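You operate a simulated robot arm through the tools that you are given. There is no shell and no other tool. Be economical: measure what you need, move in short steps, check, and stop when the job is done.

You run a simulated robot arm. Do the job below in one go: nothing can be reset, and whatever is moved stays where it is left.

Task
Swap the worn grey brush roll for the blue one on the rack and brush the crate's orange tomato clean.
Fine: the worn roll lies at the front and goes into the rack's free slot; the crate stands on the tipper's feed rails; leave the tomato in the groove with the guard shut, and the two red ones in the crate.
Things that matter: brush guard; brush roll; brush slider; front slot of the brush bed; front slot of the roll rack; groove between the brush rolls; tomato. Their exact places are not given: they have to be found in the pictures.

It is judged by the outcome, as a careful person would: the job done as asked, and still so three seconds after it is handed in. It fails if anything else is knocked over, pushed out of place, dropped, spilled or broken.

Robot
A 7-joint arm with a two-finger gripper on a trunk, on a base that drives. Base frame: it is fixed to the floor where the robot stands at the start and does not move with it; the origin is under the middle of the robot, x ahead of it, y to its left, z up; the surface under the hand at the start is at about z = 0.966. Units: m, rad, N and s.
With the tool pointing down near the work surface it reaches from about 0.14 to 0.36 m from the robot's upright axis, wherever it stands. Its first joint turns from -2.496 to 2.496 rad. Places, roughly: brush guard [0.6, -0.1, 1]; brush roll (26x5x5 cm) [0.3, -0.1, 0.9]; brush slider [0.5, 0, 0.9]; front slot of the brush bed [0.6, -0.1, 0.9]; front slot of the roll rack [0.3, -0.1, 0.9]; groove between the brush rolls [0.6, -0.1, 0.9]. Payload 1.47 kg.
The TCP is the grasp point between the finger pads, 0.016 m short of the fingertips. In the tool frame z runs along the fingers and y along their closing line. Largest opening 0.087 m; the body of the gripper starts 0.055 m behind the TCP.
Orientation is that of the tool frame in the base frame, as [roll, pitch, yaw] about the fixed x, y, z axes, in that order (R = Rz(yaw) Ry(pitch) Rx(roll)). With the fingers straight down and closing along the base's y, the tool's x points along the base's -x, its y along +y and its z along -z.

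Tools
- The arm moves only by the tool nudge_tool. Its arguments are lists of equal length, an entry for each row: "gripper": the gripper command, from -1 (fully open) to 1 (shut), values between in proportion; "slide": the shift along the tool's x, y, z in units of 200 mm (1.0 is 200 mm), a list of three; "rotation": the turn, a rotation vector about the tool's x, y, z in units of 45 degrees (1.0 is 45 degrees), a list of three. In form: {"gripper": [gripper, ...], "slide": [[dx, dy, dz], ...], "rotation": [[ax, ay, az], ...]}. A call has 1 to 8 rows; each row is the pose to reach, as a shift and turn from the pose commanded when the call began, along the tool's axes at that moment. A call with a number of a shift or a turn outside -1 to 1 is refused whole. Each row takes 0.2 s and may step no farther than 0.05 m and 0.15 rad from the row before; otherwise, or with a gripper value out of range, the whole call is refused. Where a pose cannot be reached the arm comes as near as it can. A force on the tool above 90 N (or 10 N above the force at the start of the call, whichever is more), or a blocked arm, ends the call early, and 0.2 s more pass. Each finger travels about 0.045 m/s and halts on what it meets, pressing with about 20 N; the grip force reading is that of the motor and also rises with nothing between the fingers. The clock runs only during rows and for 0.2 s after the last one: add rows that repeat a pose to give the fingers time. It gives the time, the measured TCP pose, the force on the tool (base axes), the opening and the grip force at its end, in the units of the frame above (readings bear some noise), with the torque about the TCP (base axes, N m) and any sound that the robot's microphone picked up, and new pictures: "pictures" is both (left out), scene, wrist or none.
- Cameras (640 x 400 px; columns grow to the right, rows downward): "scene" is now at [0.138, 0.0276, 1.7871]; the picture's right is [0.35, -0.94, 0.00], its down [-0.76, -0.29, -0.59] and it looks along [0.55, 0.21, -0.81] (base axes); focal length 265 px, centre (320, 200). "wrist" rides on the gripper at [0.073, 0.012, -0.09] in the tool frame; the picture's right is [-0.16, 0.99, 0.00], its down [-0.72, -0.12, -0.68] and it looks along [-0.67, -0.11, 0.73] (tool axes); focal length 247 px, centre (320, 200).
- move_column(by): slides the trunk up (or, below 0, down) by that many m; the arm and the scene camera ride with it, the base frame stays. It gives what a move gives, with no picture.
- roll_base(legs): drives the robot by 1 to 6 legs, each [ahead, left, turn to the left] in m, m and rad, along the robot's own axes; the way and the turn of a leg run together, so that a leg with both is an arc; at most 1.5 m and 3.142 rad a leg. The arm and the cameras ride along, it lands a little off, and it stops where it bumps. It gives what a move gives, and a new picture of the scene camera.
- pan_tilt(pan, tilt): turns the head with the scene camera to pan (to the left, within 1.501 rad either way) and tilt (down, from -0.506 to 1.204), counted from straight ahead of the robot. It gives what a move gives, and a new picture of the scene camera.
- probe_pixels(camera, pixels): for up to 12 pixels [column, row] of the newest picture of that camera ("zoom" is the newest enlarged one), the place [x, y, z] in the base frame of the surface seen there, good to about 0.002 m. It takes no simulated time.
- enlarge(camera, box): a new picture of the part [left, top, right, bottom] of that camera's present view, enlarged. It takes no simulated time.
- job_done(): hands the job in; it is judged then, once.

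Go step by step. Measure first, check grasps and placings, and put right what went wrong. The budget is 80 turns and 260 pictures, counting those below and the enlarged ones. Unless the task says otherwise, let go and move clear before handing in, and close with one line.

The tools are called after "Request:" as a command line: name --argument value ..., lists and objects as JSON in quotes. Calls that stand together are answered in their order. nudge_tool: Moves the arm, as the interface text tells. Its arguments: {"type":"object","properties":{"gripper":{"type":"array","items":{"type":"number"}},"slide":{"type":"array","items":{"type":"array","items":{"type":"number"}}},"rotation":{"type":"array","items":{"type":"array","items":{"type":"number"}}},"pictures":{"type":"string","enum":["both","scene","wrist","none"]}},"required":["gripper","slide","rotation"]} The other tools are called the same way: move_column (by) slides the trunk up or down; roll_base (legs) drives the base; pan_tilt (pan, tilt) turns the head that bears the scene camera; probe_pixels (camera, pixels) gives the place of the surface under pixels of a picture; enlarge (camera, box) takes an enlarged picture of a part of a camera's view; job_done () hands the job in.

At the start:

```text
clock: 0.0
tool_pos: [0.5792, 0.151, 1.4173]
tool_rot: [3.141, 0.0, -3.142]
ft_force: [0.1, 0.0, 0.5]
ft_torque: [-0.01, 0.02, -0.01]
grip_width: 0.0868
finger_force: 0.0
trunk travel left (down, up): [-1.136, 0.104]
robot x, y, heading: [-0.0056, -0.0027, 0.002]
head pan, tilt: [0.361, 0.942]
```

scene: 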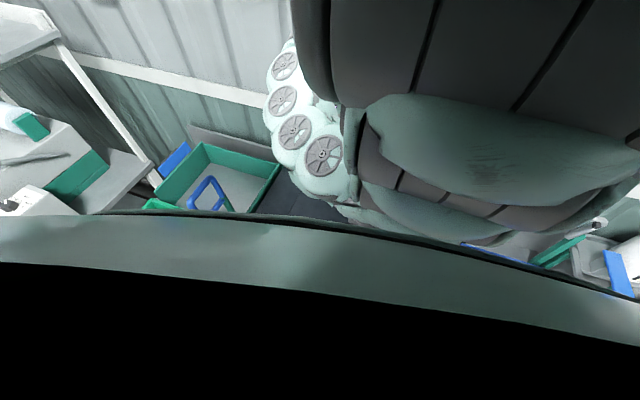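
wrist: 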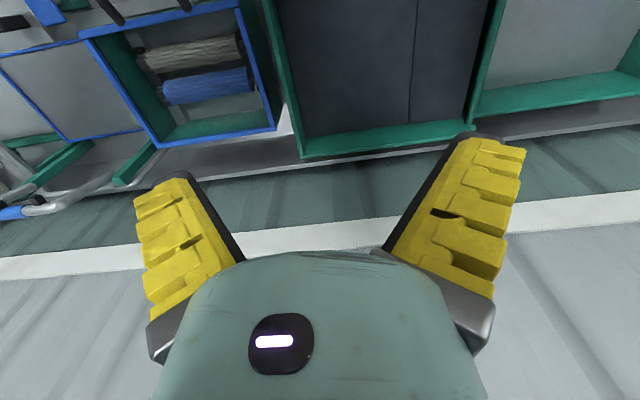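

The scene camera is blocked by the arm, and the wrist picture shows a rack (blue roll near 205,85), seen upside down. I turn the head first to look at the work area.

Request:
pan_tilt --pan -0.3 --tilt 1.0

Request:
probe_pixels --camera "wrist" --pixels '[[205, 87], [195, 52], [390, 70], [220, 127], [60, 60], [150, 175]]'

Request:
enlarge --camera "wrist" --box '[0, 0, 320, 200]'

```text
clock: 1.0
tool_pos: [0.5806, 0.1508, 1.419]
tool_rot: [3.142, 0.002, 3.14]
ft_force: [0.1, 0.2, 0.2]
ft_torque: [0.02, -0.03, 0.01]
grip_width: 0.0871
finger_force: 0.1
trunk travel left (down, up): [-1.136, 0.104]
robot x, y, heading: [-0.0022, -0.0011, -0.0]
head pan, tilt: [-0.3, 1.0]
```

scene: 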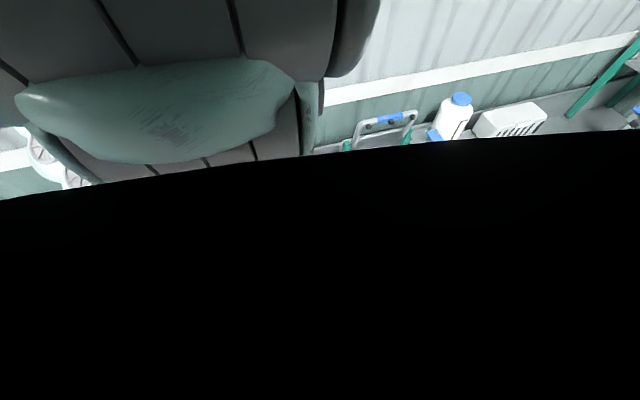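

```text
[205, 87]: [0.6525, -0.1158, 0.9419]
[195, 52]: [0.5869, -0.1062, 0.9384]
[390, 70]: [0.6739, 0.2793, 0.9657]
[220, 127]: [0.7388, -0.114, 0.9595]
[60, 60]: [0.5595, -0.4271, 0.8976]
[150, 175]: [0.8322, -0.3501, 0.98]
```

```text
2.00 times, centred on (160, 100) of wrist
```

zoom: 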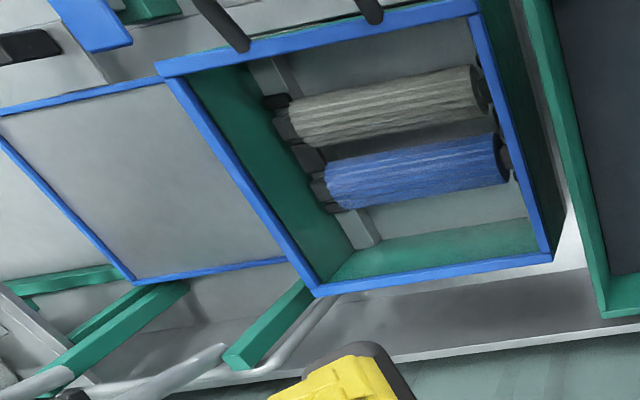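

The brush bed has the grey roll in front (x≈0.587) and the blue one behind it (x≈0.65), though I'm unsure which rolls these are. The head view is still blocked by the arm, so I tilt the wrist camera down and move it right to see the near area.

Request:
nudge_tool --gripper '[-1, -1, -1, -1, -1, -1]' --slide '[[0.2, -0.15, 0], [0.4, -0.3, 0], [0.55, -0.45, 0], [0.7, -0.6, 0], [0.8, -0.75, 0], [0.9, -0.9, 0]]' --rotation '[[0, 0.18, 0], [0, 0.36, 0], [0, 0.54, 0], [0, 0.72, 0], [0, 0.9, 0], [0, 0.99, 0]]'

```text
clock: 2.4
tool_pos: [0.3638, -0.072, 1.3376]
tool_rot: [3.141, -0.77, -3.138]
ft_force: [0.4, -0.2, -0.3]
ft_torque: [-0.02, 0.01, -0.02]
grip_width: 0.0872
finger_force: 0.1
out of reach, approached as far as the arm can: row 1, 2, 3, 4, 5, 6
trunk travel left (down, up): [-1.136, 0.104]
robot x, y, heading: [0.0002, -0.004, 0.005]
head pan, tilt: [-0.3, 1.0]
```

scene: 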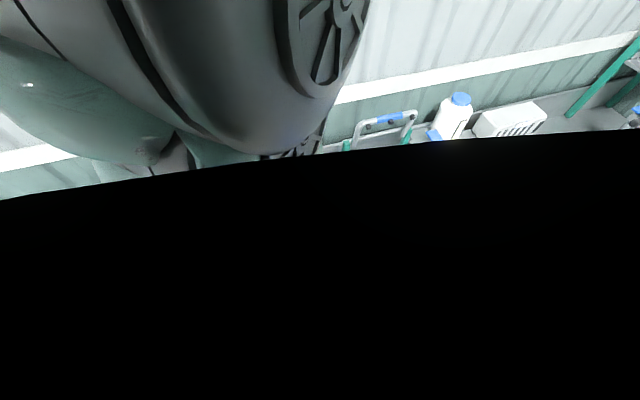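
wrist: 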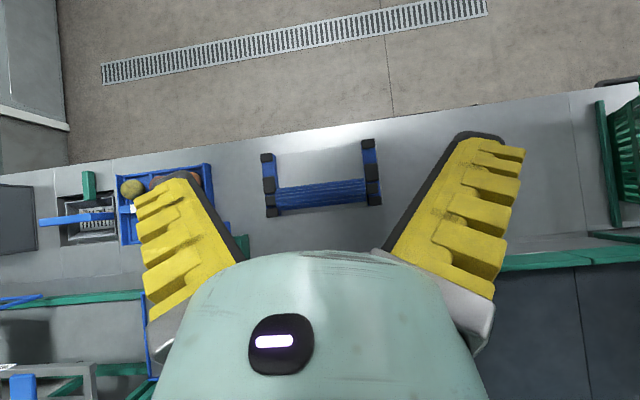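

Now the rack is visible (posts 268,160 / 370,150, blue roll in the rear slot), with a crate to the left at (165,205) and a slider-like thing at (75,220). I enlarge and probe.

Request:
enlarge --camera "wrist" --box '[0, 120, 256, 280]'

Request:
probe_pixels --camera "wrist" --pixels '[[268, 158], [268, 207], [368, 144], [374, 198], [325, 194], [300, 197], [320, 165], [130, 190], [165, 220], [75, 220], [90, 185], [310, 120]]'

Request:
enlarge --camera "wrist" --box '[240, 120, 400, 220]'

```text
2.50 times, centred on (128, 200) of wrist
```

zoom: 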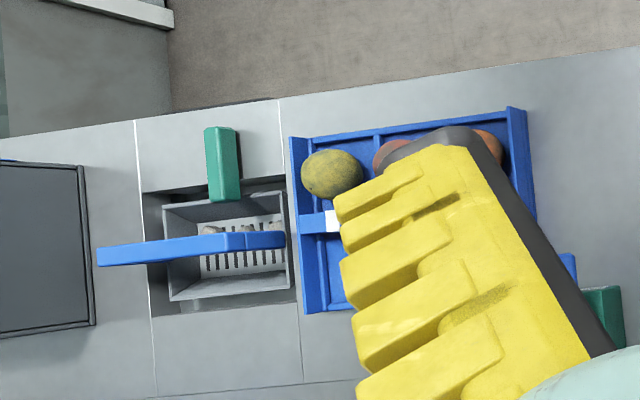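

```text
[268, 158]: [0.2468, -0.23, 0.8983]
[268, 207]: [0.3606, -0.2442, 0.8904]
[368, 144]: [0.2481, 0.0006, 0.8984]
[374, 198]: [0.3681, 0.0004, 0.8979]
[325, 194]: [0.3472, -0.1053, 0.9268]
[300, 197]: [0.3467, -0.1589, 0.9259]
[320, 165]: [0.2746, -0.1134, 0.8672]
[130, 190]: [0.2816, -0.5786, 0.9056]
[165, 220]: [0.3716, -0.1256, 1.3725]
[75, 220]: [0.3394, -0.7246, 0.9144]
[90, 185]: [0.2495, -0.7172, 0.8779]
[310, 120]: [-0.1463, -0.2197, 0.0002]
```

```text
4.00 times, centred on (320, 170) of wrist
```

zoom: 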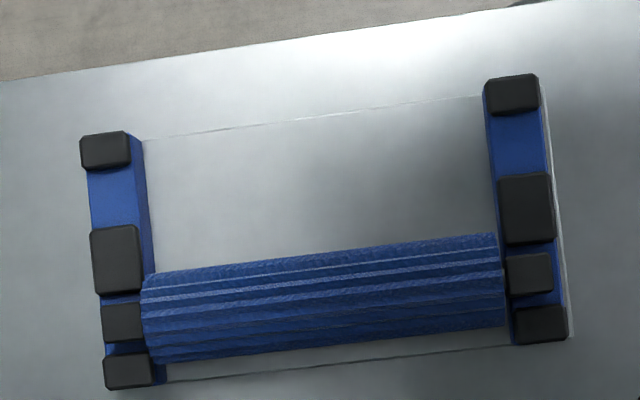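

The rack's rear slot holds the blue roll (x≈0.347, y≈-0.12, top z 0.926) and the front slot is free. I drive back for an overview from the head.

Request:
roll_base --legs '[[-0.55, 0, 0]]'

Request:
pan_tilt --pan -0.35 --tilt 0.7

```text
clock: 5.6
tool_pos: [-0.1839, -0.0727, 1.3374]
tool_rot: [-3.14, -0.768, 3.133]
ft_force: [-0.3, -0.5, 0.5]
ft_torque: [0.02, 0.0, -0.02]
grip_width: 0.0871
finger_force: 0.0
trunk travel left (down, up): [-1.136, 0.104]
robot x, y, heading: [-0.5473, 0.0007, -0.009]
head pan, tilt: [-0.3, 1.0]
```

scene: 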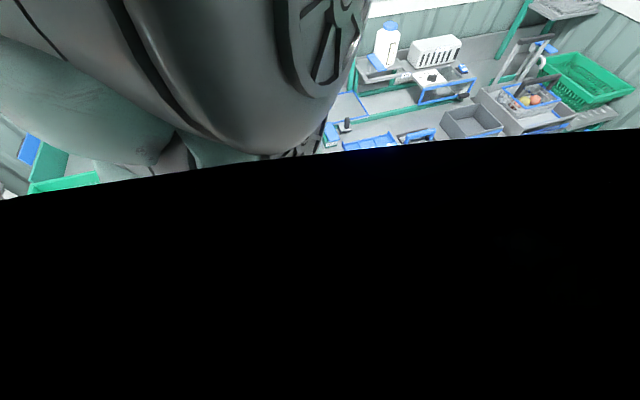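

```text
clock: 6.4
tool_pos: [-0.1855, -0.0729, 1.3377]
tool_rot: [-3.14, -0.767, 3.131]
ft_force: [-0.1, 0.4, -0.1]
ft_torque: [0.03, 0.01, 0.03]
grip_width: 0.0872
finger_force: 0.0
trunk travel left (down, up): [-1.136, 0.104]
robot x, y, heading: [-0.5453, 0.0041, -0.008]
head pan, tilt: [-0.351, 0.7]
```

scene: 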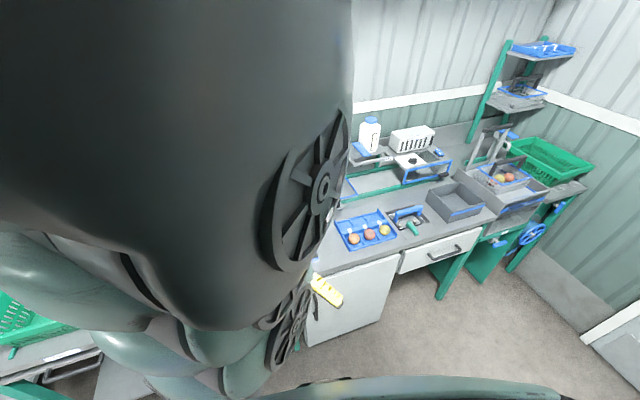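

There is a blue tray with three fruits at (370,232) and another crate with fruits on a frame at the far right (505,178). I enlarge both.

Request:
enlarge --camera "scene" --box '[440, 110, 600, 210]'

Request:
enlarge --camera "scene" --box '[310, 110, 502, 270]'

Request:
probe_pixels --camera "scene" --pixels '[[499, 178], [510, 177], [490, 171], [355, 238], [370, 233], [384, 230], [470, 213], [440, 165], [410, 227]]'

```text
4.00 times, centred on (520, 160) of scene
```

zoom: 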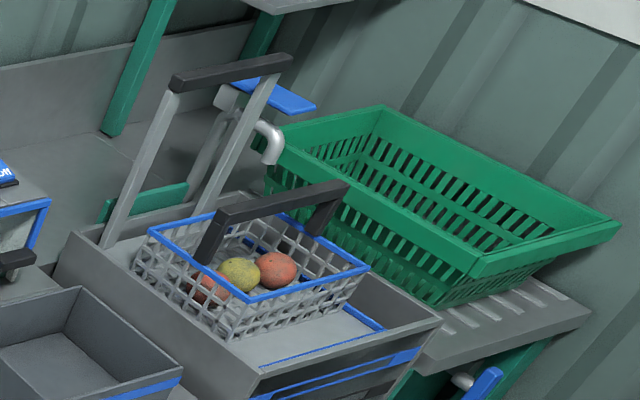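

```text
2.50 times, centred on (406, 190) of scene
```

zoom: 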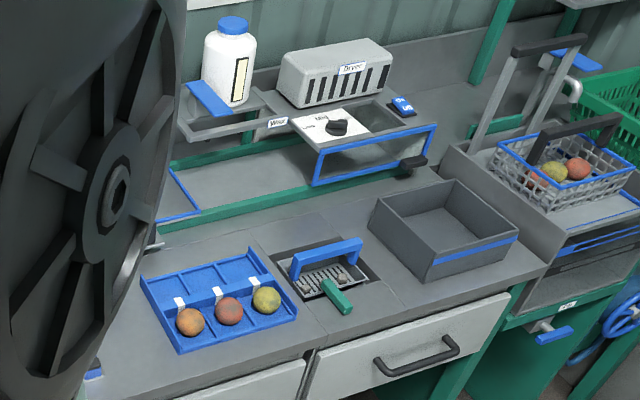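

```text
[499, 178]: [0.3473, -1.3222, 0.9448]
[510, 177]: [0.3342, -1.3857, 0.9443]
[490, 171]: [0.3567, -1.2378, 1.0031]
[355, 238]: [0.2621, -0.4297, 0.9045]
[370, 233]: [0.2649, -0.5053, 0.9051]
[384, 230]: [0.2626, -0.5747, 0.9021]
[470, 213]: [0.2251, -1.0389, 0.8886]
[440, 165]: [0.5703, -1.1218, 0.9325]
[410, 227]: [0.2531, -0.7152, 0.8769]
```

Neither the tray (one olive, one red, one orange-ish) nor the wire basket clearly fits "orange plus two red in the crate on feed rails". I look left for the tipper.

Request:
pan_tilt --pan 0.9 --tilt 0.6

Request:
pan_tilt --pan 1.4 --tilt 0.7

```text
clock: 7.8
tool_pos: [-0.1855, -0.0722, 1.337]
tool_rot: [-3.139, -0.768, 3.132]
ft_force: [-1.1, -1.4, 0.6]
ft_torque: [0.03, 0.02, 0.0]
grip_width: 0.0869
finger_force: 0.1
trunk travel left (down, up): [-1.136, 0.104]
robot x, y, heading: [-0.547, 0.0007, -0.009]
head pan, tilt: [0.901, 0.6]
```

scene: 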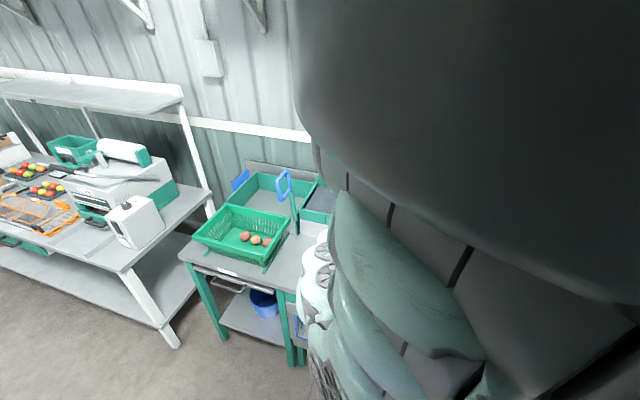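

```text
clock: 8.8
tool_pos: [-0.1852, -0.0734, 1.3368]
tool_rot: [-3.141, -0.768, 3.13]
ft_force: [0.5, -0.2, 0.7]
ft_torque: [-0.03, 0.0, 0.02]
grip_width: 0.0869
finger_force: 0.0
trunk travel left (down, up): [-1.136, 0.104]
robot x, y, heading: [-0.5499, 0.0031, -0.013]
head pan, tilt: [1.4, 0.7]
```

scene: 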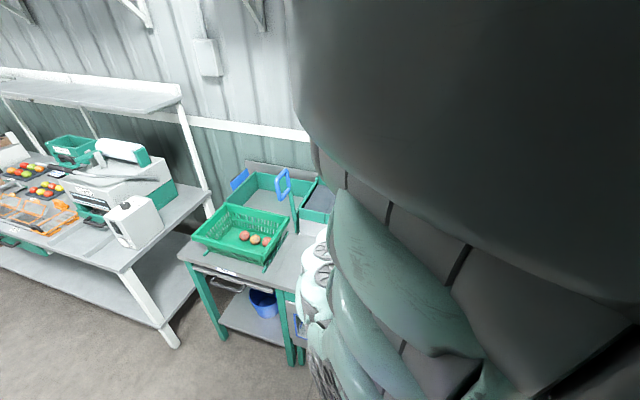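

A green crate with three fruits stands at (240,235), with a blue lever/tipper behind it. I take a picture close up and probe.

Request:
probe_pixels --camera "scene" --pixels '[[244, 236], [255, 240], [265, 243], [240, 255], [200, 240], [285, 225], [225, 206], [283, 185], [300, 240], [240, 180]]'

Request:
enlarge --camera "scene" --box '[180, 160, 340, 280]'

```text
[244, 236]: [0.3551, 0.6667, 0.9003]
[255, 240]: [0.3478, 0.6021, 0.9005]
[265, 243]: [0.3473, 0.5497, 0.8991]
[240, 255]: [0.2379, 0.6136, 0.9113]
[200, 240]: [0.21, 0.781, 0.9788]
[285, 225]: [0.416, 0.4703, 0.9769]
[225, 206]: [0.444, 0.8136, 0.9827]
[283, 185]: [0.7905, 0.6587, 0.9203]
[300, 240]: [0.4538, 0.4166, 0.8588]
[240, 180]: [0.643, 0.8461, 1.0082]
```

```text
3.33 times, centred on (260, 220) of scene
```

zoom: 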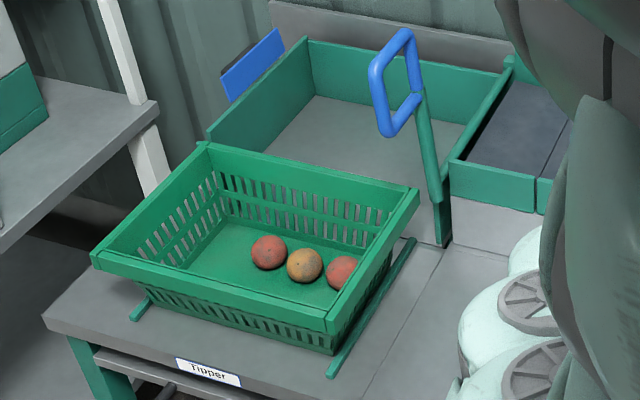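

The green crate on the tipper holds red, orange, red; the orange one is the middle one at about (0.35, 0.60). Now I go back to the bench and view the brush bed with the wrist camera.

Request:
roll_base --legs '[[0.5, 0, 0]]'

Request:
nudge_tool --gripper '[-1, -1, -1, -1, -1, -1]' --slide '[[-0.15, 0, 0], [-0.3, 0, 0], [-0.45, 0, 0], [-0.6, 0, 0], [-0.6, 0, 0], [-0.6, 0, 0]]' --rotation '[[0, 0, 0], [0, -0.1, 0], [0, -0.2, 0], [0, -0.2, 0], [0, -0.2, 0], [0, -0.2, 0]]' --pictures "both"

```text
clock: 11.7
tool_pos: [0.3132, -0.0737, 1.3365]
tool_rot: [3.141, -0.767, 3.138]
ft_force: [0.4, 0.3, 0.8]
ft_torque: [0.02, 0.01, -0.02]
grip_width: 0.087
finger_force: 0.1
trunk travel left (down, up): [-1.136, 0.104]
robot x, y, heading: [-0.0497, -0.0035, -0.003]
head pan, tilt: [1.4, 0.7]
```

scene: 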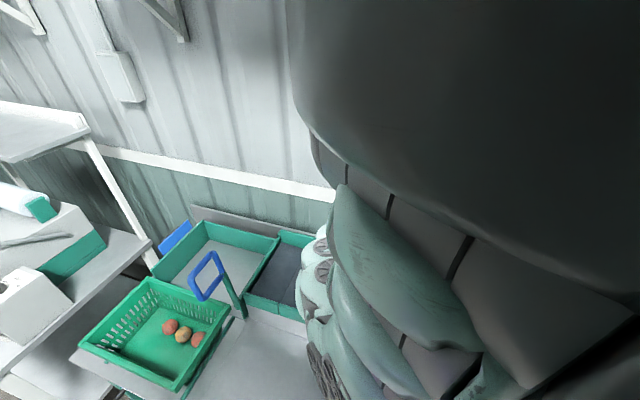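

```text
clock: 13.1
tool_pos: [0.3978, -0.0731, 1.2538]
tool_rot: [-3.14, -0.61, 3.135]
ft_force: [-1.4, 0.3, 0.3]
ft_torque: [0.01, 0.01, 0.0]
grip_width: 0.0869
finger_force: 0.1
trunk travel left (down, up): [-1.136, 0.104]
robot x, y, heading: [-0.0513, -0.0005, 0.001]
head pan, tilt: [1.4, 0.7]
```

scene: 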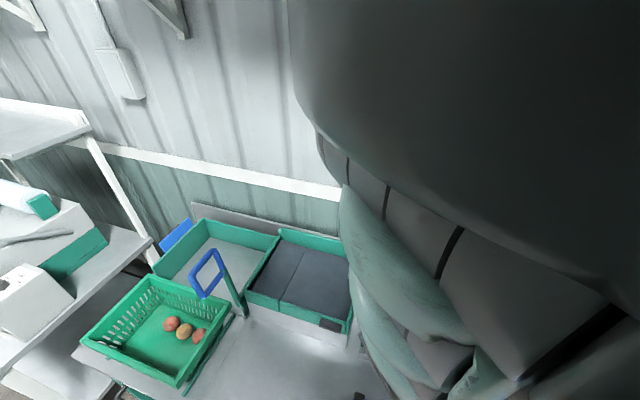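
wrist: 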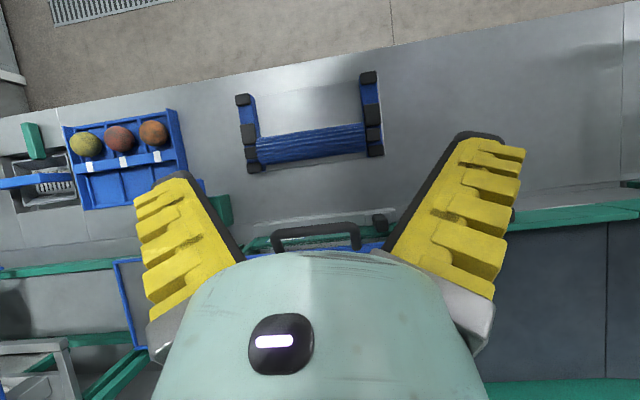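

I need to see the brush bed; I level the tool and rise so it appears between the fingers.

Request:
nudge_tool --gripper '[-1, -1, -1, -1, -1]' --slide '[[0.08, 0, -0.12], [0.17, 0, -0.24], [0.26, 0, -0.36], [0.34, 0, -0.48], [0.43, 0, -0.6]]' --rotation '[[0, -0.155, 0], [0, -0.31, 0], [0, -0.465, 0], [0, -0.62, 0], [0, -0.775, 0]]' --pictures "wrist"

Request:
enlarge --camera "wrist" --box '[160, 0, 480, 200]'

```text
clock: 14.3
tool_pos: [0.3997, -0.0753, 1.3814]
tool_rot: [-3.14, -0.082, 3.138]
ft_force: [0.3, 0.5, -0.4]
ft_torque: [0.0, -0.01, 0.0]
grip_width: 0.0871
finger_force: 0.1
out of reach, approached as far as the arm can: row 5
trunk travel left (down, up): [-1.136, 0.104]
robot x, y, heading: [-0.0491, 0.0002, -0.007]
head pan, tilt: [1.4, 0.7]
```

wrist: 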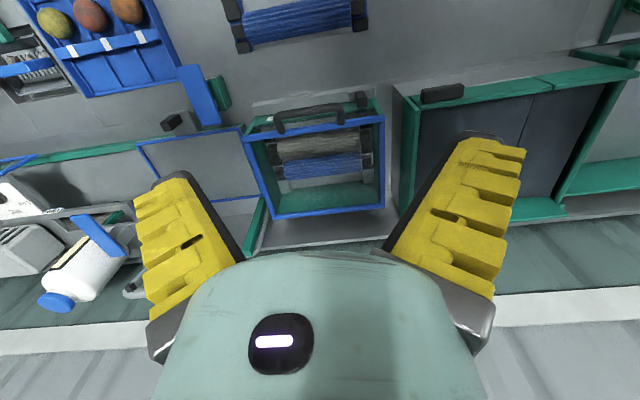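

```text
2.00 times, centred on (320, 100) of wrist
```

zoom: 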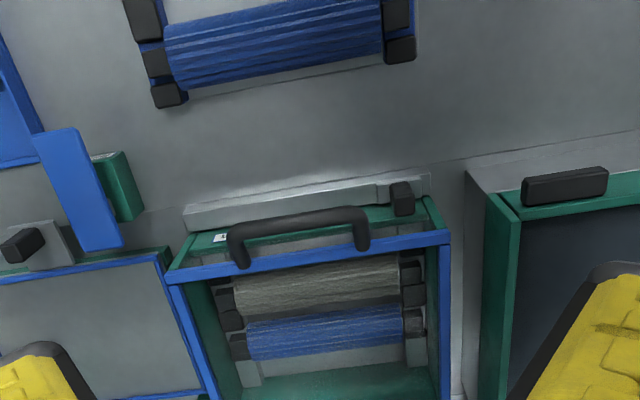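

The bed with its blue-rimmed guard (handle at zoom 300,230), and the slider knob at zoom (402,198) on a track. I probe key points.

Request:
probe_pixels --camera "zoom" --pixels '[[298, 224], [235, 255], [365, 240], [402, 195], [410, 215], [200, 215], [320, 285], [325, 330], [175, 278], [440, 240], [350, 255], [415, 295]]'

Request:
enlarge --camera "wrist" --box '[230, 80, 400, 226]'

Request:
probe_pixels --camera "zoom" --pixels '[[130, 215], [510, 160], [540, 190], [530, 140], [300, 250], [340, 310], [200, 330], [520, 300], [90, 220], [200, 480], [300, 160], [480, 95]]'

```text
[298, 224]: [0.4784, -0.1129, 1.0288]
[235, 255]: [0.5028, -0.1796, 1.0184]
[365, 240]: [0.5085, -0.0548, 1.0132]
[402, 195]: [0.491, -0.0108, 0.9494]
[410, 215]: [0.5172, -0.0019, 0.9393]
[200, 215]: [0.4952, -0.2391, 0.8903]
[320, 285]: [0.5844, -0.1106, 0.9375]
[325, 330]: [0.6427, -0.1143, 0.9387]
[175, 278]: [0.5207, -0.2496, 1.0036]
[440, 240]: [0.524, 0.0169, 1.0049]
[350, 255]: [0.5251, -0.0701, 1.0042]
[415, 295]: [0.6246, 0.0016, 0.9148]
```

```text
2.74 times, centred on (315, 153) of wrist
```

zoom: 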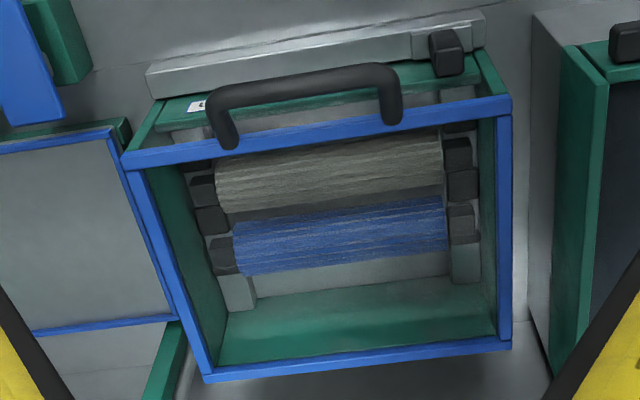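

```text
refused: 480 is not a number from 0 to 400
```

The guard is a closed frame at z≈1.00 with its handle at (0.48, -0.115, 1.03), and the slider knob sits at (0.49, -0.01, 0.95). I test the arm's forward reach with the trunk lowered.

Request:
move_column --by -0.2

Request:
nudge_tool --gripper '[-1, -1, -1, -1, -1, -1]' --slide '[[-0.2, 0, 0], [-0.4, 0, 0], [-0.6, 0, 0], [-0.8, 0, 0], [-0.95, 0, 0], [-0.95, 0, 0]]' --rotation '[[0, -0.1, 0], [0, -0.1, 0], [0, -0.1, 0], [0, -0.1, 0], [0, -0.1, 0], [0, -0.1, 0]]' --pictures "wrist"

```text
clock: 16.5
tool_pos: [0.3997, -0.0747, 1.1806]
tool_rot: [3.14, -0.083, 3.137]
ft_force: [-0.5, -0.1, 0.2]
ft_torque: [-0.01, 0.01, 0.0]
grip_width: 0.0871
finger_force: 0.0
trunk travel left (down, up): [-0.936, 0.304]
robot x, y, heading: [-0.0486, -0.0004, -0.001]
head pan, tilt: [1.4, 0.7]
```

```text
clock: 17.9
tool_pos: [0.5888, -0.0707, 1.1644]
tool_rot: [-3.141, -0.004, -3.134]
ft_force: [0.2, -1.1, 0.9]
ft_torque: [-0.02, 0.0, 0.03]
grip_width: 0.087
finger_force: 0.0
trunk travel left (down, up): [-0.936, 0.304]
robot x, y, heading: [-0.0484, 0.0009, -0.006]
head pan, tilt: [1.4, 0.7]
```

wrist: 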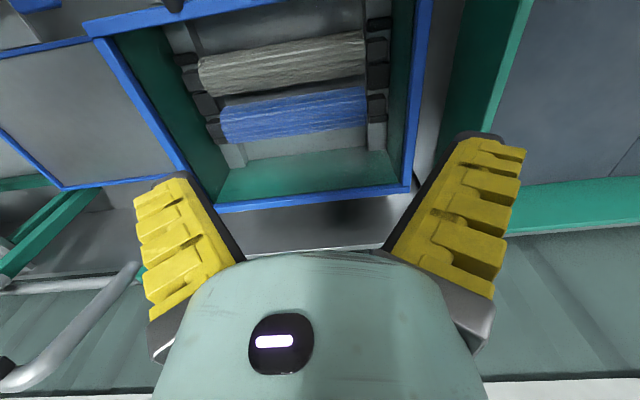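

Reach is fine with the trunk down (0.64 m ahead). I inspect the guard's hinge and the bed.

Request:
enlarge --camera "wrist" --box '[80, 0, 464, 240]'

Request:
probe_pixels --camera "wrist" --pixels '[[100, 30], [220, 207], [405, 190], [425, 10], [280, 60], [290, 110], [290, 175], [186, 58], [205, 103], [378, 48], [376, 108], [377, 25]]'

```text
1.67 times, centred on (272, 120) of wrist
```

zoom: 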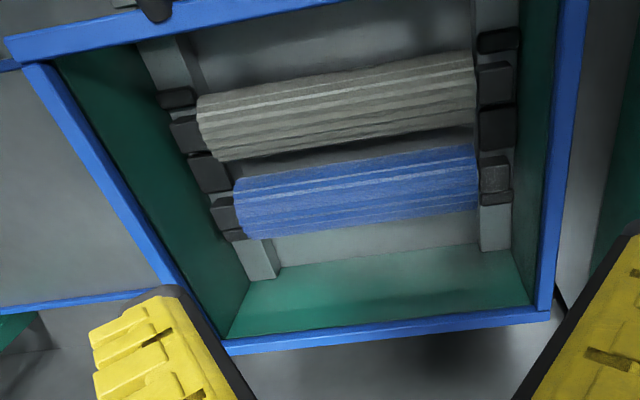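

```text
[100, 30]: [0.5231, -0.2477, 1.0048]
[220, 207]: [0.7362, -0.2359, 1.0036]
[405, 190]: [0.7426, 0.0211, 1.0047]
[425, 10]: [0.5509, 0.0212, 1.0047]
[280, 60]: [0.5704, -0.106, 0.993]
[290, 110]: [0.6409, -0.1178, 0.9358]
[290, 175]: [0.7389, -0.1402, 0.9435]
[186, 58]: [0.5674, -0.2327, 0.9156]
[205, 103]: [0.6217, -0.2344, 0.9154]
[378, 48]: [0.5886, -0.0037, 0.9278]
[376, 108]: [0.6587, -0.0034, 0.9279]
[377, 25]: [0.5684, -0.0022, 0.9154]
```

The guard is closed glass; rolls sit at x≈0.588 (grey, front) and 0.65 (blue, rear), along y. I turn the tool 90° so the fingers close along x, staying high.

Request:
nudge_tool --gripper '[-1, -1, -1, -1, -1, -1]' --slide '[[0.1, 0, -0.1], [0.2, 0, -0.2], [0.3, 0, -0.3], [0.4, 0, -0.4], [0.5, 0, -0.5], [0.5, 0, -0.5]]' --rotation '[[0, 0, 0.18], [0, 0, 0.36], [0, 0, 0.54], [0, 0, 0.72], [0, 0, 0.9], [0, 0, 1.0]]' --pictures "none"

Request:
nudge_tool --gripper '[-1, -1, -1, -1, -1, -1]' --slide '[[0, 0, 0], [0, 0, 0], [0, 0, 0], [0, 0, 0], [0, 0, 0], [0, 0, 0]]' --rotation '[[0, 0, 0.18], [0, 0, 0.36], [0, 0, 0.54], [0, 0, 0.72], [0, 0, 0.9], [0, 0, 1.0]]' --pictures "wrist"

Request:
pan_tilt --pan 0 --tilt 0.8

```text
clock: 19.3
tool_pos: [0.4378, -0.1271, 1.2387]
tool_rot: [-3.126, 0.025, 2.349]
ft_force: [0.1, 0.5, -0.4]
ft_torque: [-0.01, -0.01, 0.0]
grip_width: 0.087
finger_force: 0.0
out of reach, approached as far as the arm can: row 3, 4, 5, 6
trunk travel left (down, up): [-0.936, 0.304]
robot x, y, heading: [-0.0495, 0.0007, -0.003]
head pan, tilt: [1.4, 0.7]
```

```text
clock: 20.7
tool_pos: [0.4307, -0.1284, 1.2305]
tool_rot: [-3.139, 0.01, 1.564]
ft_force: [1.0, -0.6, -1.1]
ft_torque: [0.0, 0.03, 0.03]
grip_width: 0.0871
finger_force: 0.0
out of reach, approached as far as the arm can: row 1, 2, 3, 4, 5, 6
trunk travel left (down, up): [-0.936, 0.304]
robot x, y, heading: [-0.0526, -0.0002, -0.004]
head pan, tilt: [1.4, 0.7]
```

wrist: 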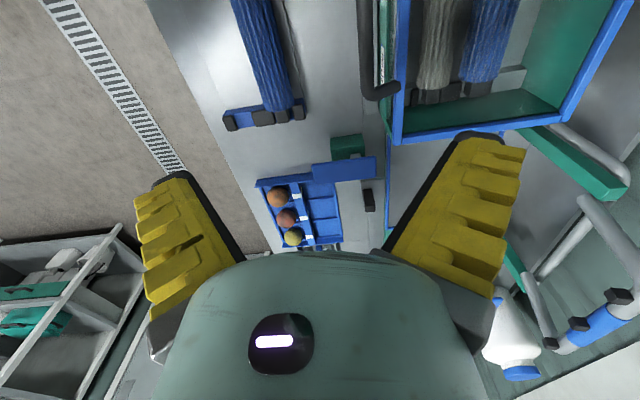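

```text
clock: 22.2
tool_pos: [0.4299, -0.1287, 1.2297]
tool_rot: [-3.139, 0.011, 1.567]
ft_force: [0.3, 0.3, -0.1]
ft_torque: [0.0, -0.02, -0.01]
grip_width: 0.087
finger_force: 0.0
trunk travel left (down, up): [-0.936, 0.304]
robot x, y, heading: [-0.0529, -0.0013, -0.002]
head pan, tilt: [0.0, 0.799]
```

scene: 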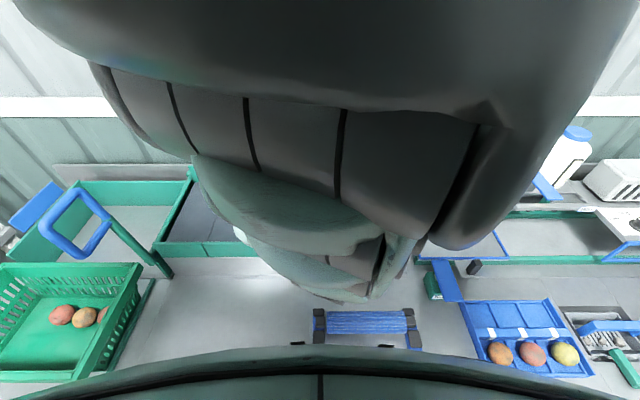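

The tool is now aligned; the guard handle runs at wrist (372,60). I measure it and the roll profile here.

Request:
probe_pixels --camera "wrist" --pixels '[[365, 20], [368, 60], [370, 88], [385, 92], [395, 86], [403, 100], [430, 40], [445, 40], [465, 55], [485, 40], [260, 40], [270, 90]]'

Request:
enlarge --camera "wrist" --box '[340, 0, 560, 138]'

Request:
enlarge --camera "wrist" --box '[200, 0, 360, 140]'

```text
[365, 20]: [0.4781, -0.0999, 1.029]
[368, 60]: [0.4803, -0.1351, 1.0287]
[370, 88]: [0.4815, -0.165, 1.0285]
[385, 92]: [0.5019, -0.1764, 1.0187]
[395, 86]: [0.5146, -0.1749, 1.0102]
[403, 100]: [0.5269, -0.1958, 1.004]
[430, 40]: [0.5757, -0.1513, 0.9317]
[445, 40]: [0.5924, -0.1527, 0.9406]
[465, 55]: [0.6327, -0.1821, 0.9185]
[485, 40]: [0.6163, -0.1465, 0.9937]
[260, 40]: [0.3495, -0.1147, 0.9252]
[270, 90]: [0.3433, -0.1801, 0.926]
```

```text
2.90 times, centred on (450, 69) of wrist
```

zoom: 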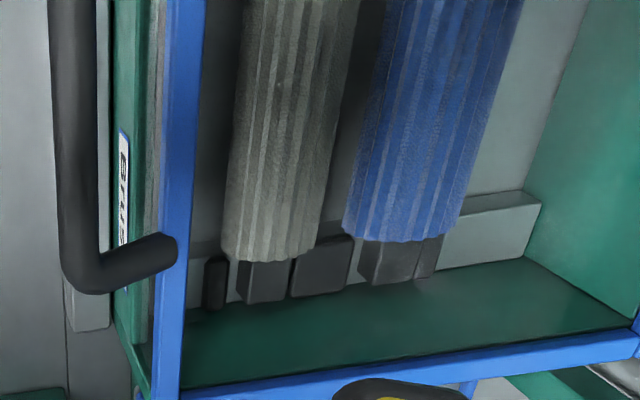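

```text
2.86 times, centred on (280, 70) of wrist
```

zoom: 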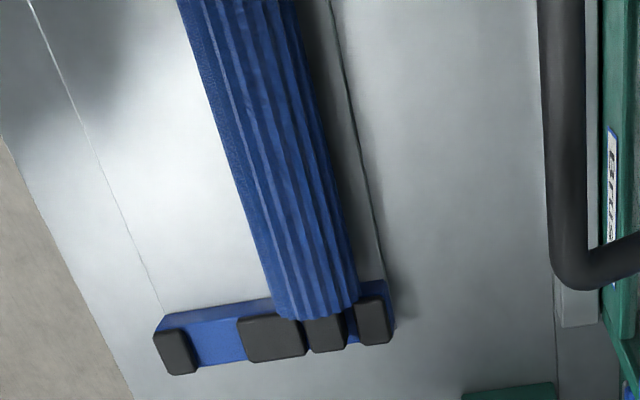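

The handle bar centre is at about (0.478, y -0.055…-0.18, 1.021). I drive forward slightly and tilt the tool 45° toward the front of the handle.

Request:
roll_base --legs '[[0.05, 0, 0]]'

Request:
nudge_tool --gripper '[-1, -1, -1, -1, -1, -1]' --slide '[[0, -0.1, 0.1], [0, -0.2, 0.2], [0, -0.25, 0.3], [0, -0.3, 0.4], [0, -0.3, 0.5], [0, -0.3, 0.6]]' --rotation '[[-0.18, 0, 0], [-0.36, 0, 0], [-0.54, 0, 0], [-0.72, 0, 0], [-0.9, 0, 0], [-1.0, 0, 0]]' --pictures "wrist"

```text
clock: 23.1
tool_pos: [0.4796, -0.1296, 1.2307]
tool_rot: [-3.139, 0.007, 1.568]
ft_force: [-0.4, 0.0, -0.6]
ft_torque: [-0.02, 0.0, -0.03]
grip_width: 0.0871
finger_force: 0.0
trunk travel left (down, up): [-0.936, 0.304]
robot x, y, heading: [0.0023, 0.0014, -0.009]
head pan, tilt: [0.0, 0.799]
```

scene: 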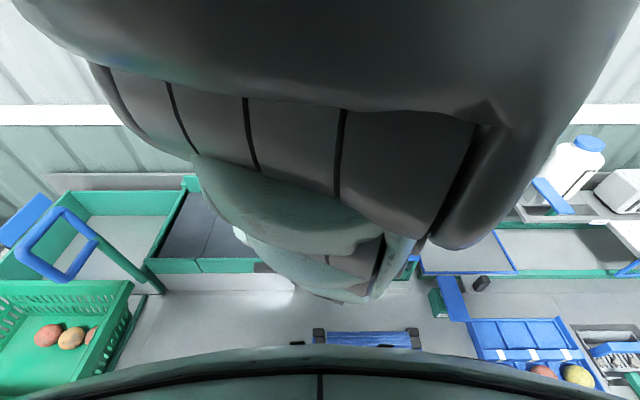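

```text
clock: 24.5
tool_pos: [0.4191, -0.1288, 1.1072]
tool_rot: [2.356, 0.005, 1.567]
ft_force: [-0.5, -0.8, -0.6]
ft_torque: [0.01, 0.01, -0.02]
grip_width: 0.0872
finger_force: 0.1
out of reach, approached as far as the arm can: row 1, 2, 3, 4, 5
trunk travel left (down, up): [-0.936, 0.304]
robot x, y, heading: [-0.0036, -0.0006, -0.001]
head pan, tilt: [0.0, 0.799]
```

wrist: 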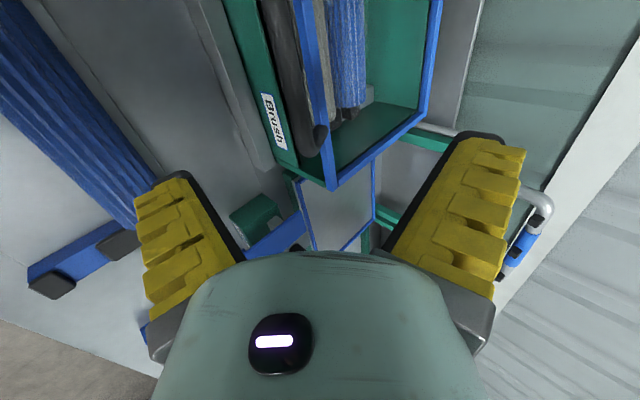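

TCP is at (0.419,-0.129,1.107) with the 45° tilt; the handle bar is 0.10 m ahead along the tool. I advance and close on it.

Request:
nudge_tool --gripper '[-1, -1, -1, -1]' --slide '[[0.02, -0.09, 0.15], [0.045, -0.09, 0.3], [0.045, -0.09, 0.45], [0.045, -0.09, 0.5]]' --rotation '[[0, 0, 0], [0, 0, 0], [0, 0, 0], [0, 0, 0]]' --pictures "wrist"

```text
clock: 25.5
tool_pos: [0.4767, -0.1239, 1.0284]
tool_rot: [2.358, 0.006, 1.569]
ft_force: [-0.5, 0.5, 0.1]
ft_torque: [-0.06, -0.01, 0.0]
grip_width: 0.087
finger_force: 0.0
trunk travel left (down, up): [-0.936, 0.304]
robot x, y, heading: [0.0015, 0.0008, -0.003]
head pan, tilt: [0.0, 0.799]
```

wrist: 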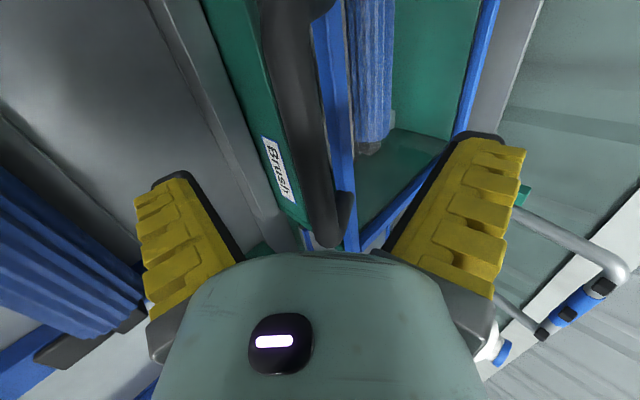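

The bar lies between the fingers, slightly below the tool line. I advance 4 mm more and close.

Request:
nudge_tool --gripper '[-1, 0.2, 1, 1, 1, 1, 1]' --slide '[[0, -0.015, 0.02], [0, -0.015, 0.02], [0, -0.015, 0.02], [0, -0.015, 0.02], [0, -0.015, 0.02], [0, -0.015, 0.02], [0, -0.015, 0.02]]' --rotation '[[0, 0, 0], [0, 0, 0], [0, 0, 0], [0, 0, 0], [0, 0, 0], [0, 0, 0], [0, 0, 0]]' --pictures "wrist"

```text
clock: 27.1
tool_pos: [0.4764, -0.1228, 1.0225]
tool_rot: [2.358, 0.01, 1.568]
ft_force: [-4.2, 1.1, 6.9]
ft_torque: [0.11, 0.02, 0.02]
grip_width: 0.0129
finger_force: 29.7
trunk travel left (down, up): [-0.936, 0.304]
robot x, y, heading: [-0.0009, -0.0002, -0.001]
head pan, tilt: [0.0, 0.799]
```

wrist: 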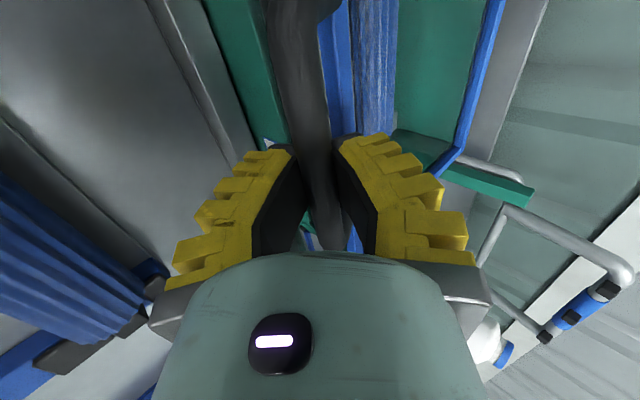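

Gripped the bar (0.013 m). Now I swing the guard up about its rear hinge (~x 0.743, z 1.0), first part.

Request:
nudge_tool --gripper '[1, 1, 1, 1, 1]' --slide '[[0, 0.1, -0.075], [0, 0.198, -0.137], [0, 0.307, -0.19], [0, 0.4175, -0.2365], [0, 0.4175, -0.2365]]' --rotation '[[0, 0, 0], [0, 0, 0], [0, 0, 0], [0, 0, 0], [0, 0, 0]]' --pictures "wrist"

```text
clock: 28.3
tool_pos: [0.5033, -0.123, 1.1149]
tool_rot: [2.356, 0.01, 1.566]
ft_force: [4.5, -8.0, -4.0]
ft_torque: [0.08, 0.13, -0.03]
grip_width: 0.0091
finger_force: 30.0
trunk travel left (down, up): [-0.936, 0.304]
robot x, y, heading: [-0.0049, -0.0009, -0.004]
head pan, tilt: [0.0, 0.799]
```

wrist: 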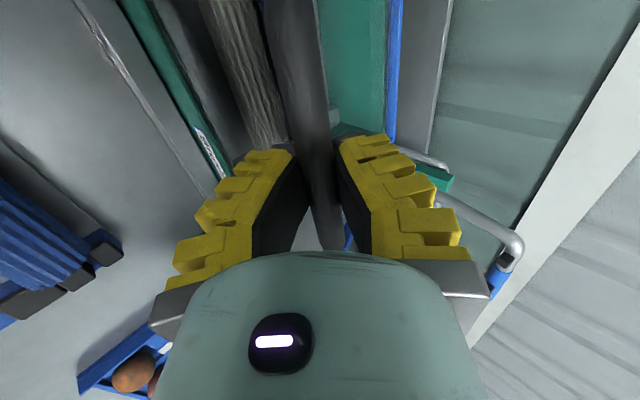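

The guard lifts, but the grip width dropped to 0.009, so the bar may be creeping along the pads. I probe it.

Request:
probe_pixels --camera "wrist" --pixels '[[298, 60], [310, 140], [320, 200], [330, 240], [295, 20], [318, 180]]'

Request:
enlarge --camera "wrist" --box '[200, 100, 440, 260]'

```text
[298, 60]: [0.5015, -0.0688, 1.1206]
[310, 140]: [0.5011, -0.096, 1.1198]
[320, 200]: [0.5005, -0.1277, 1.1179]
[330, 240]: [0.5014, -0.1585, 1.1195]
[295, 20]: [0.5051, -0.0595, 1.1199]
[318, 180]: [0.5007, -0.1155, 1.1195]
```

```text
2.50 times, centred on (320, 180) of wrist
```

zoom: 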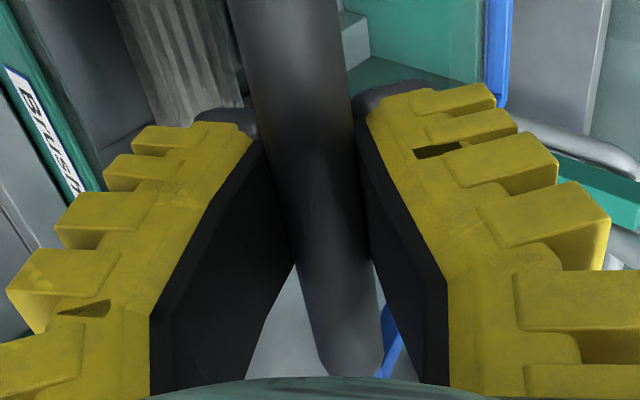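

The bar is still centred at the TCP. I continue the swing to about 57°.

Request:
nudge_tool --gripper '[1, 1, 1, 1, 1, 1, 1, 1]' --slide '[[0, 0.1155, -0.0345], [0, 0.2335, -0.059], [0, 0.3535, -0.072], [0, 0.474, -0.0745], [0, 0.581, -0.0675], [0, 0.7135, -0.0475], [0, 0.8435, -0.014], [0, 0.8435, -0.014]]' --rotation '[[0, 0, 0], [0, 0, 0], [0, 0, 0], [0, 0, 0], [0, 0, 0], [0, 0, 0], [0, 0, 0], [0, 0, 0]]' --pictures "wrist"

```text
clock: 30.1
tool_pos: [0.6233, -0.1214, 1.2358]
tool_rot: [2.362, 0.009, 1.568]
ft_force: [4.4, -9.7, -10.8]
ft_torque: [0.01, 0.16, -0.14]
grip_width: 0.0075
finger_force: 29.6
trunk travel left (down, up): [-0.936, 0.304]
robot x, y, heading: [-0.0004, 0.0014, -0.003]
head pan, tilt: [0.0, 0.799]
```

wrist: 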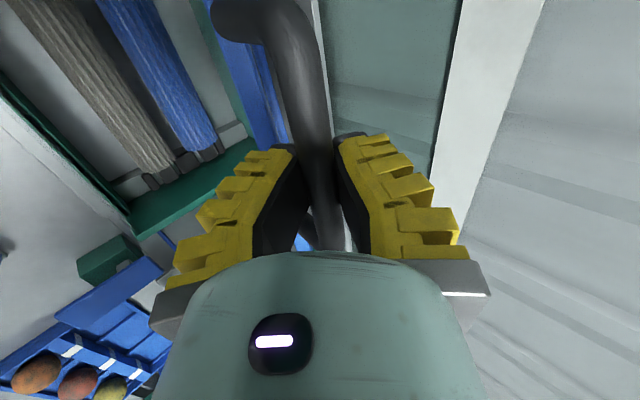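

Guard is ~57° open and following well. I continue to ~80°.

Request:
nudge_tool --gripper '[1, 1, 1, 1, 1]' --slide '[[0, 0.1256, 0.0467], [0, 0.2455, 0.1057], [0, 0.3597, 0.1761], [0, 0.4657, 0.2574], [0, 0.4657, 0.2574]]' --rotation '[[0, 0, 0], [0, 0, 0], [0, 0, 0], [0, 0, 0], [0, 0, 0]]' --pictures "both"

```text
clock: 31.3
tool_pos: [0.7229, -0.1204, 1.2648]
tool_rot: [2.36, 0.009, 1.568]
ft_force: [0.3, -4.2, -6.8]
ft_torque: [-0.1, 0.08, -0.12]
grip_width: 0.0095
finger_force: 30.3
trunk travel left (down, up): [-0.936, 0.304]
robot x, y, heading: [0.0012, 0.0013, -0.005]
head pan, tilt: [0.0, 0.799]
```

scene: 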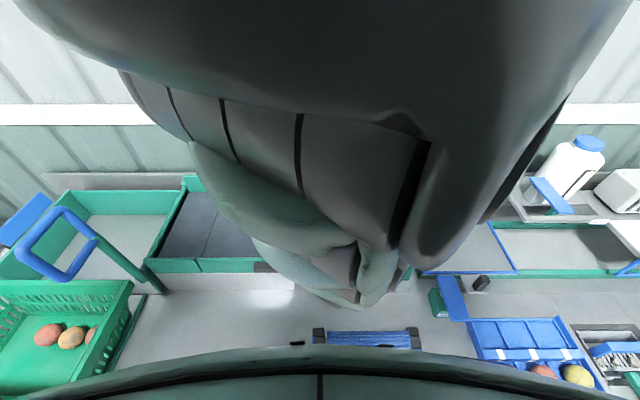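
wrist: 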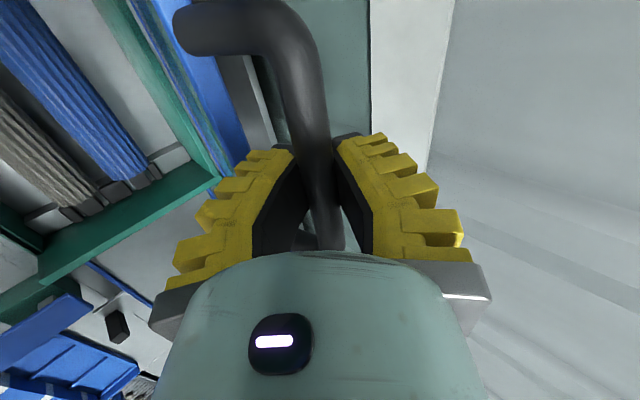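

Near vertical. I carry it just past vertical to ~97° and read the forces.

Request:
nudge_tool --gripper '[1, 1, 1, 1]' --slide '[[0, 0.0976, 0.0919], [0, 0.186, 0.1929], [0, 0.2633, 0.3023], [0, 0.2633, 0.3023]]' --rotation '[[0, 0, 0], [0, 0, 0], [0, 0, 0], [0, 0, 0]]' --pictures "wrist"

```text
clock: 32.0
tool_pos: [0.7684, -0.1231, 1.2367]
tool_rot: [2.435, 0.004, 1.567]
ft_force: [-54.2, 6.4, -10.3]
ft_torque: [0.34, -1.75, 0.12]
grip_width: 0.0001
finger_force: 29.6
trunk travel left (down, up): [-0.936, 0.304]
robot x, y, heading: [-0.0037, 0.0009, -0.004]
head pan, tilt: [0.0, 0.799]
stopped in row 3: the force on the tool passed its limit at 263 N (the readings are from after the stop); the commanded pose is now the measured one
```

wrist: 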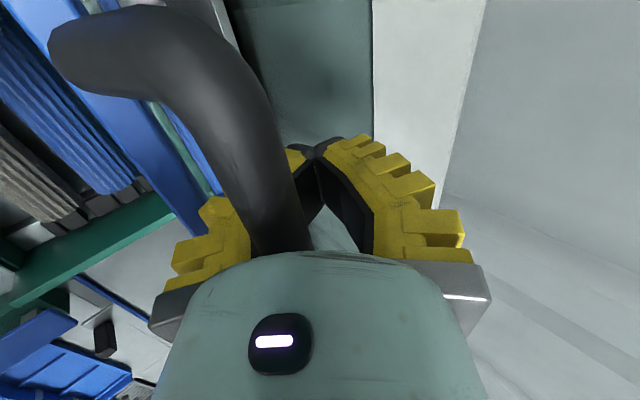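

The guard met its stop and the tool slipped off the bar. I probe where the bar is before backing off.

Request:
probe_pixels --camera "wrist" --pixels '[[270, 200], [240, 130], [100, 70], [290, 240], [330, 210], [225, 225], [140, 120]]'

Request:
enlarge --camera "wrist" --box '[120, 60, 440, 260]'

```text
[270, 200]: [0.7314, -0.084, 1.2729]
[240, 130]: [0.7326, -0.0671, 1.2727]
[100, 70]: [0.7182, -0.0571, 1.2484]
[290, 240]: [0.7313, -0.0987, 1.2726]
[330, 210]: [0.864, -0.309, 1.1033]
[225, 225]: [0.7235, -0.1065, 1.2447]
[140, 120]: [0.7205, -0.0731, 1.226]
```

```text
2.00 times, centred on (280, 160) of wrist
```

zoom: 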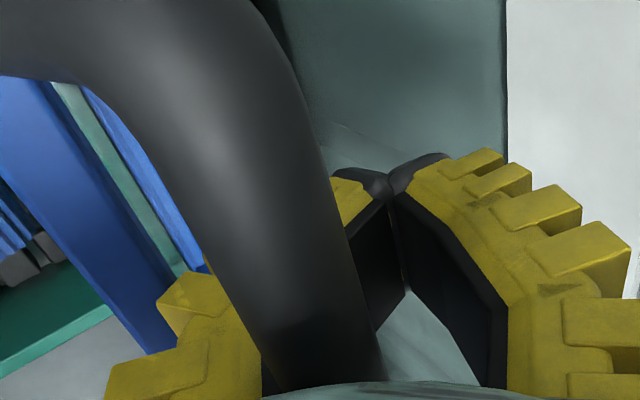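

The bar (centre ≈0.737,1.267) sits between the finger bases. I open and back off a little to see whether the guard stays up.

Request:
nudge_tool --gripper '[-0.3, -1, -1, -1]' --slide '[[0, 0, 0], [0, 0, 0], [0, 0, -0.06], [0, 0, -0.12]]' --rotation '[[0, 0, 0], [0, 0, 0], [0, 0, 0], [0, 0, 0]]' --pictures "wrist"

Request:
probe_pixels --camera "wrist" --pixels '[[270, 200], [300, 160], [290, 100], [310, 200], [320, 160], [320, 120]]'

```text
clock: 33.0
tool_pos: [0.7662, -0.1237, 1.2773]
tool_rot: [2.385, 0.01, 1.566]
ft_force: [0.4, 0.8, -0.7]
ft_torque: [0.02, -0.03, -0.05]
grip_width: 0.087
finger_force: 0.1
trunk travel left (down, up): [-0.936, 0.304]
robot x, y, heading: [-0.0012, 0.0011, -0.005]
head pan, tilt: [0.0, 0.799]
```

wrist: 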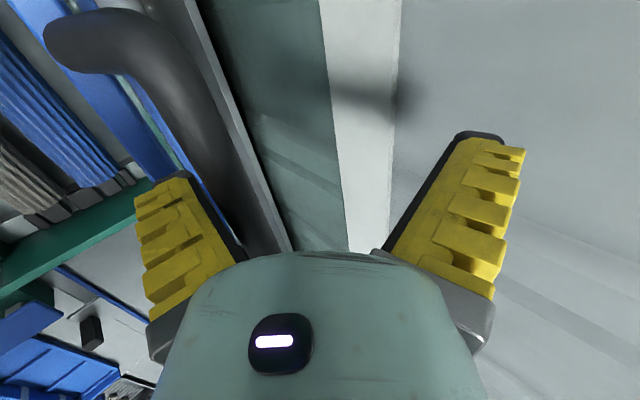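

```text
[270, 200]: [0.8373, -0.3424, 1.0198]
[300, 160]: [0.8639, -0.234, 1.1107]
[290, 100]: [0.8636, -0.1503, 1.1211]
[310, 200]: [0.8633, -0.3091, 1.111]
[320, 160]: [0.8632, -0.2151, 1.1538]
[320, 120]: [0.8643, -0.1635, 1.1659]
```

Request:
probe_pixels --camera "wrist" --pixels '[[90, 45], [200, 110], [225, 170], [245, 220]]'

Request:
nudge_tool --gripper '[-1, -1, -1]' --slide '[[0, 0.1, -0.1], [0, 0.15, -0.3], [0, 0.15, -0.45]]' --rotation '[[0, 0, 0], [0, 0, 0], [0, 0, 0]]' --pictures "wrist"

```text
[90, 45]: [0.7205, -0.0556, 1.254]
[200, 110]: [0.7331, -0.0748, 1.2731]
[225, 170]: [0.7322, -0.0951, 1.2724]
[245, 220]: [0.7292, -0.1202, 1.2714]
```

```text
clock: 33.8
tool_pos: [0.7246, -0.1248, 1.3563]
tool_rot: [2.401, 0.009, 1.566]
ft_force: [0.0, 0.1, -0.7]
ft_torque: [0.02, -0.03, 0.0]
grip_width: 0.0871
finger_force: 0.1
trunk travel left (down, up): [-0.936, 0.304]
robot x, y, heading: [-0.0023, -0.0014, -0.007]
head pan, tilt: [0.0, 0.799]
```

wrist: 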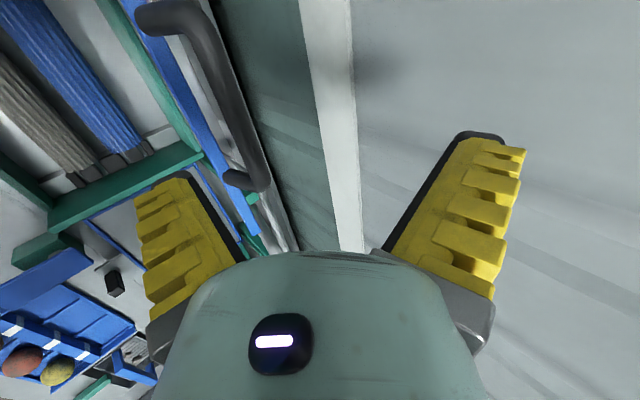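

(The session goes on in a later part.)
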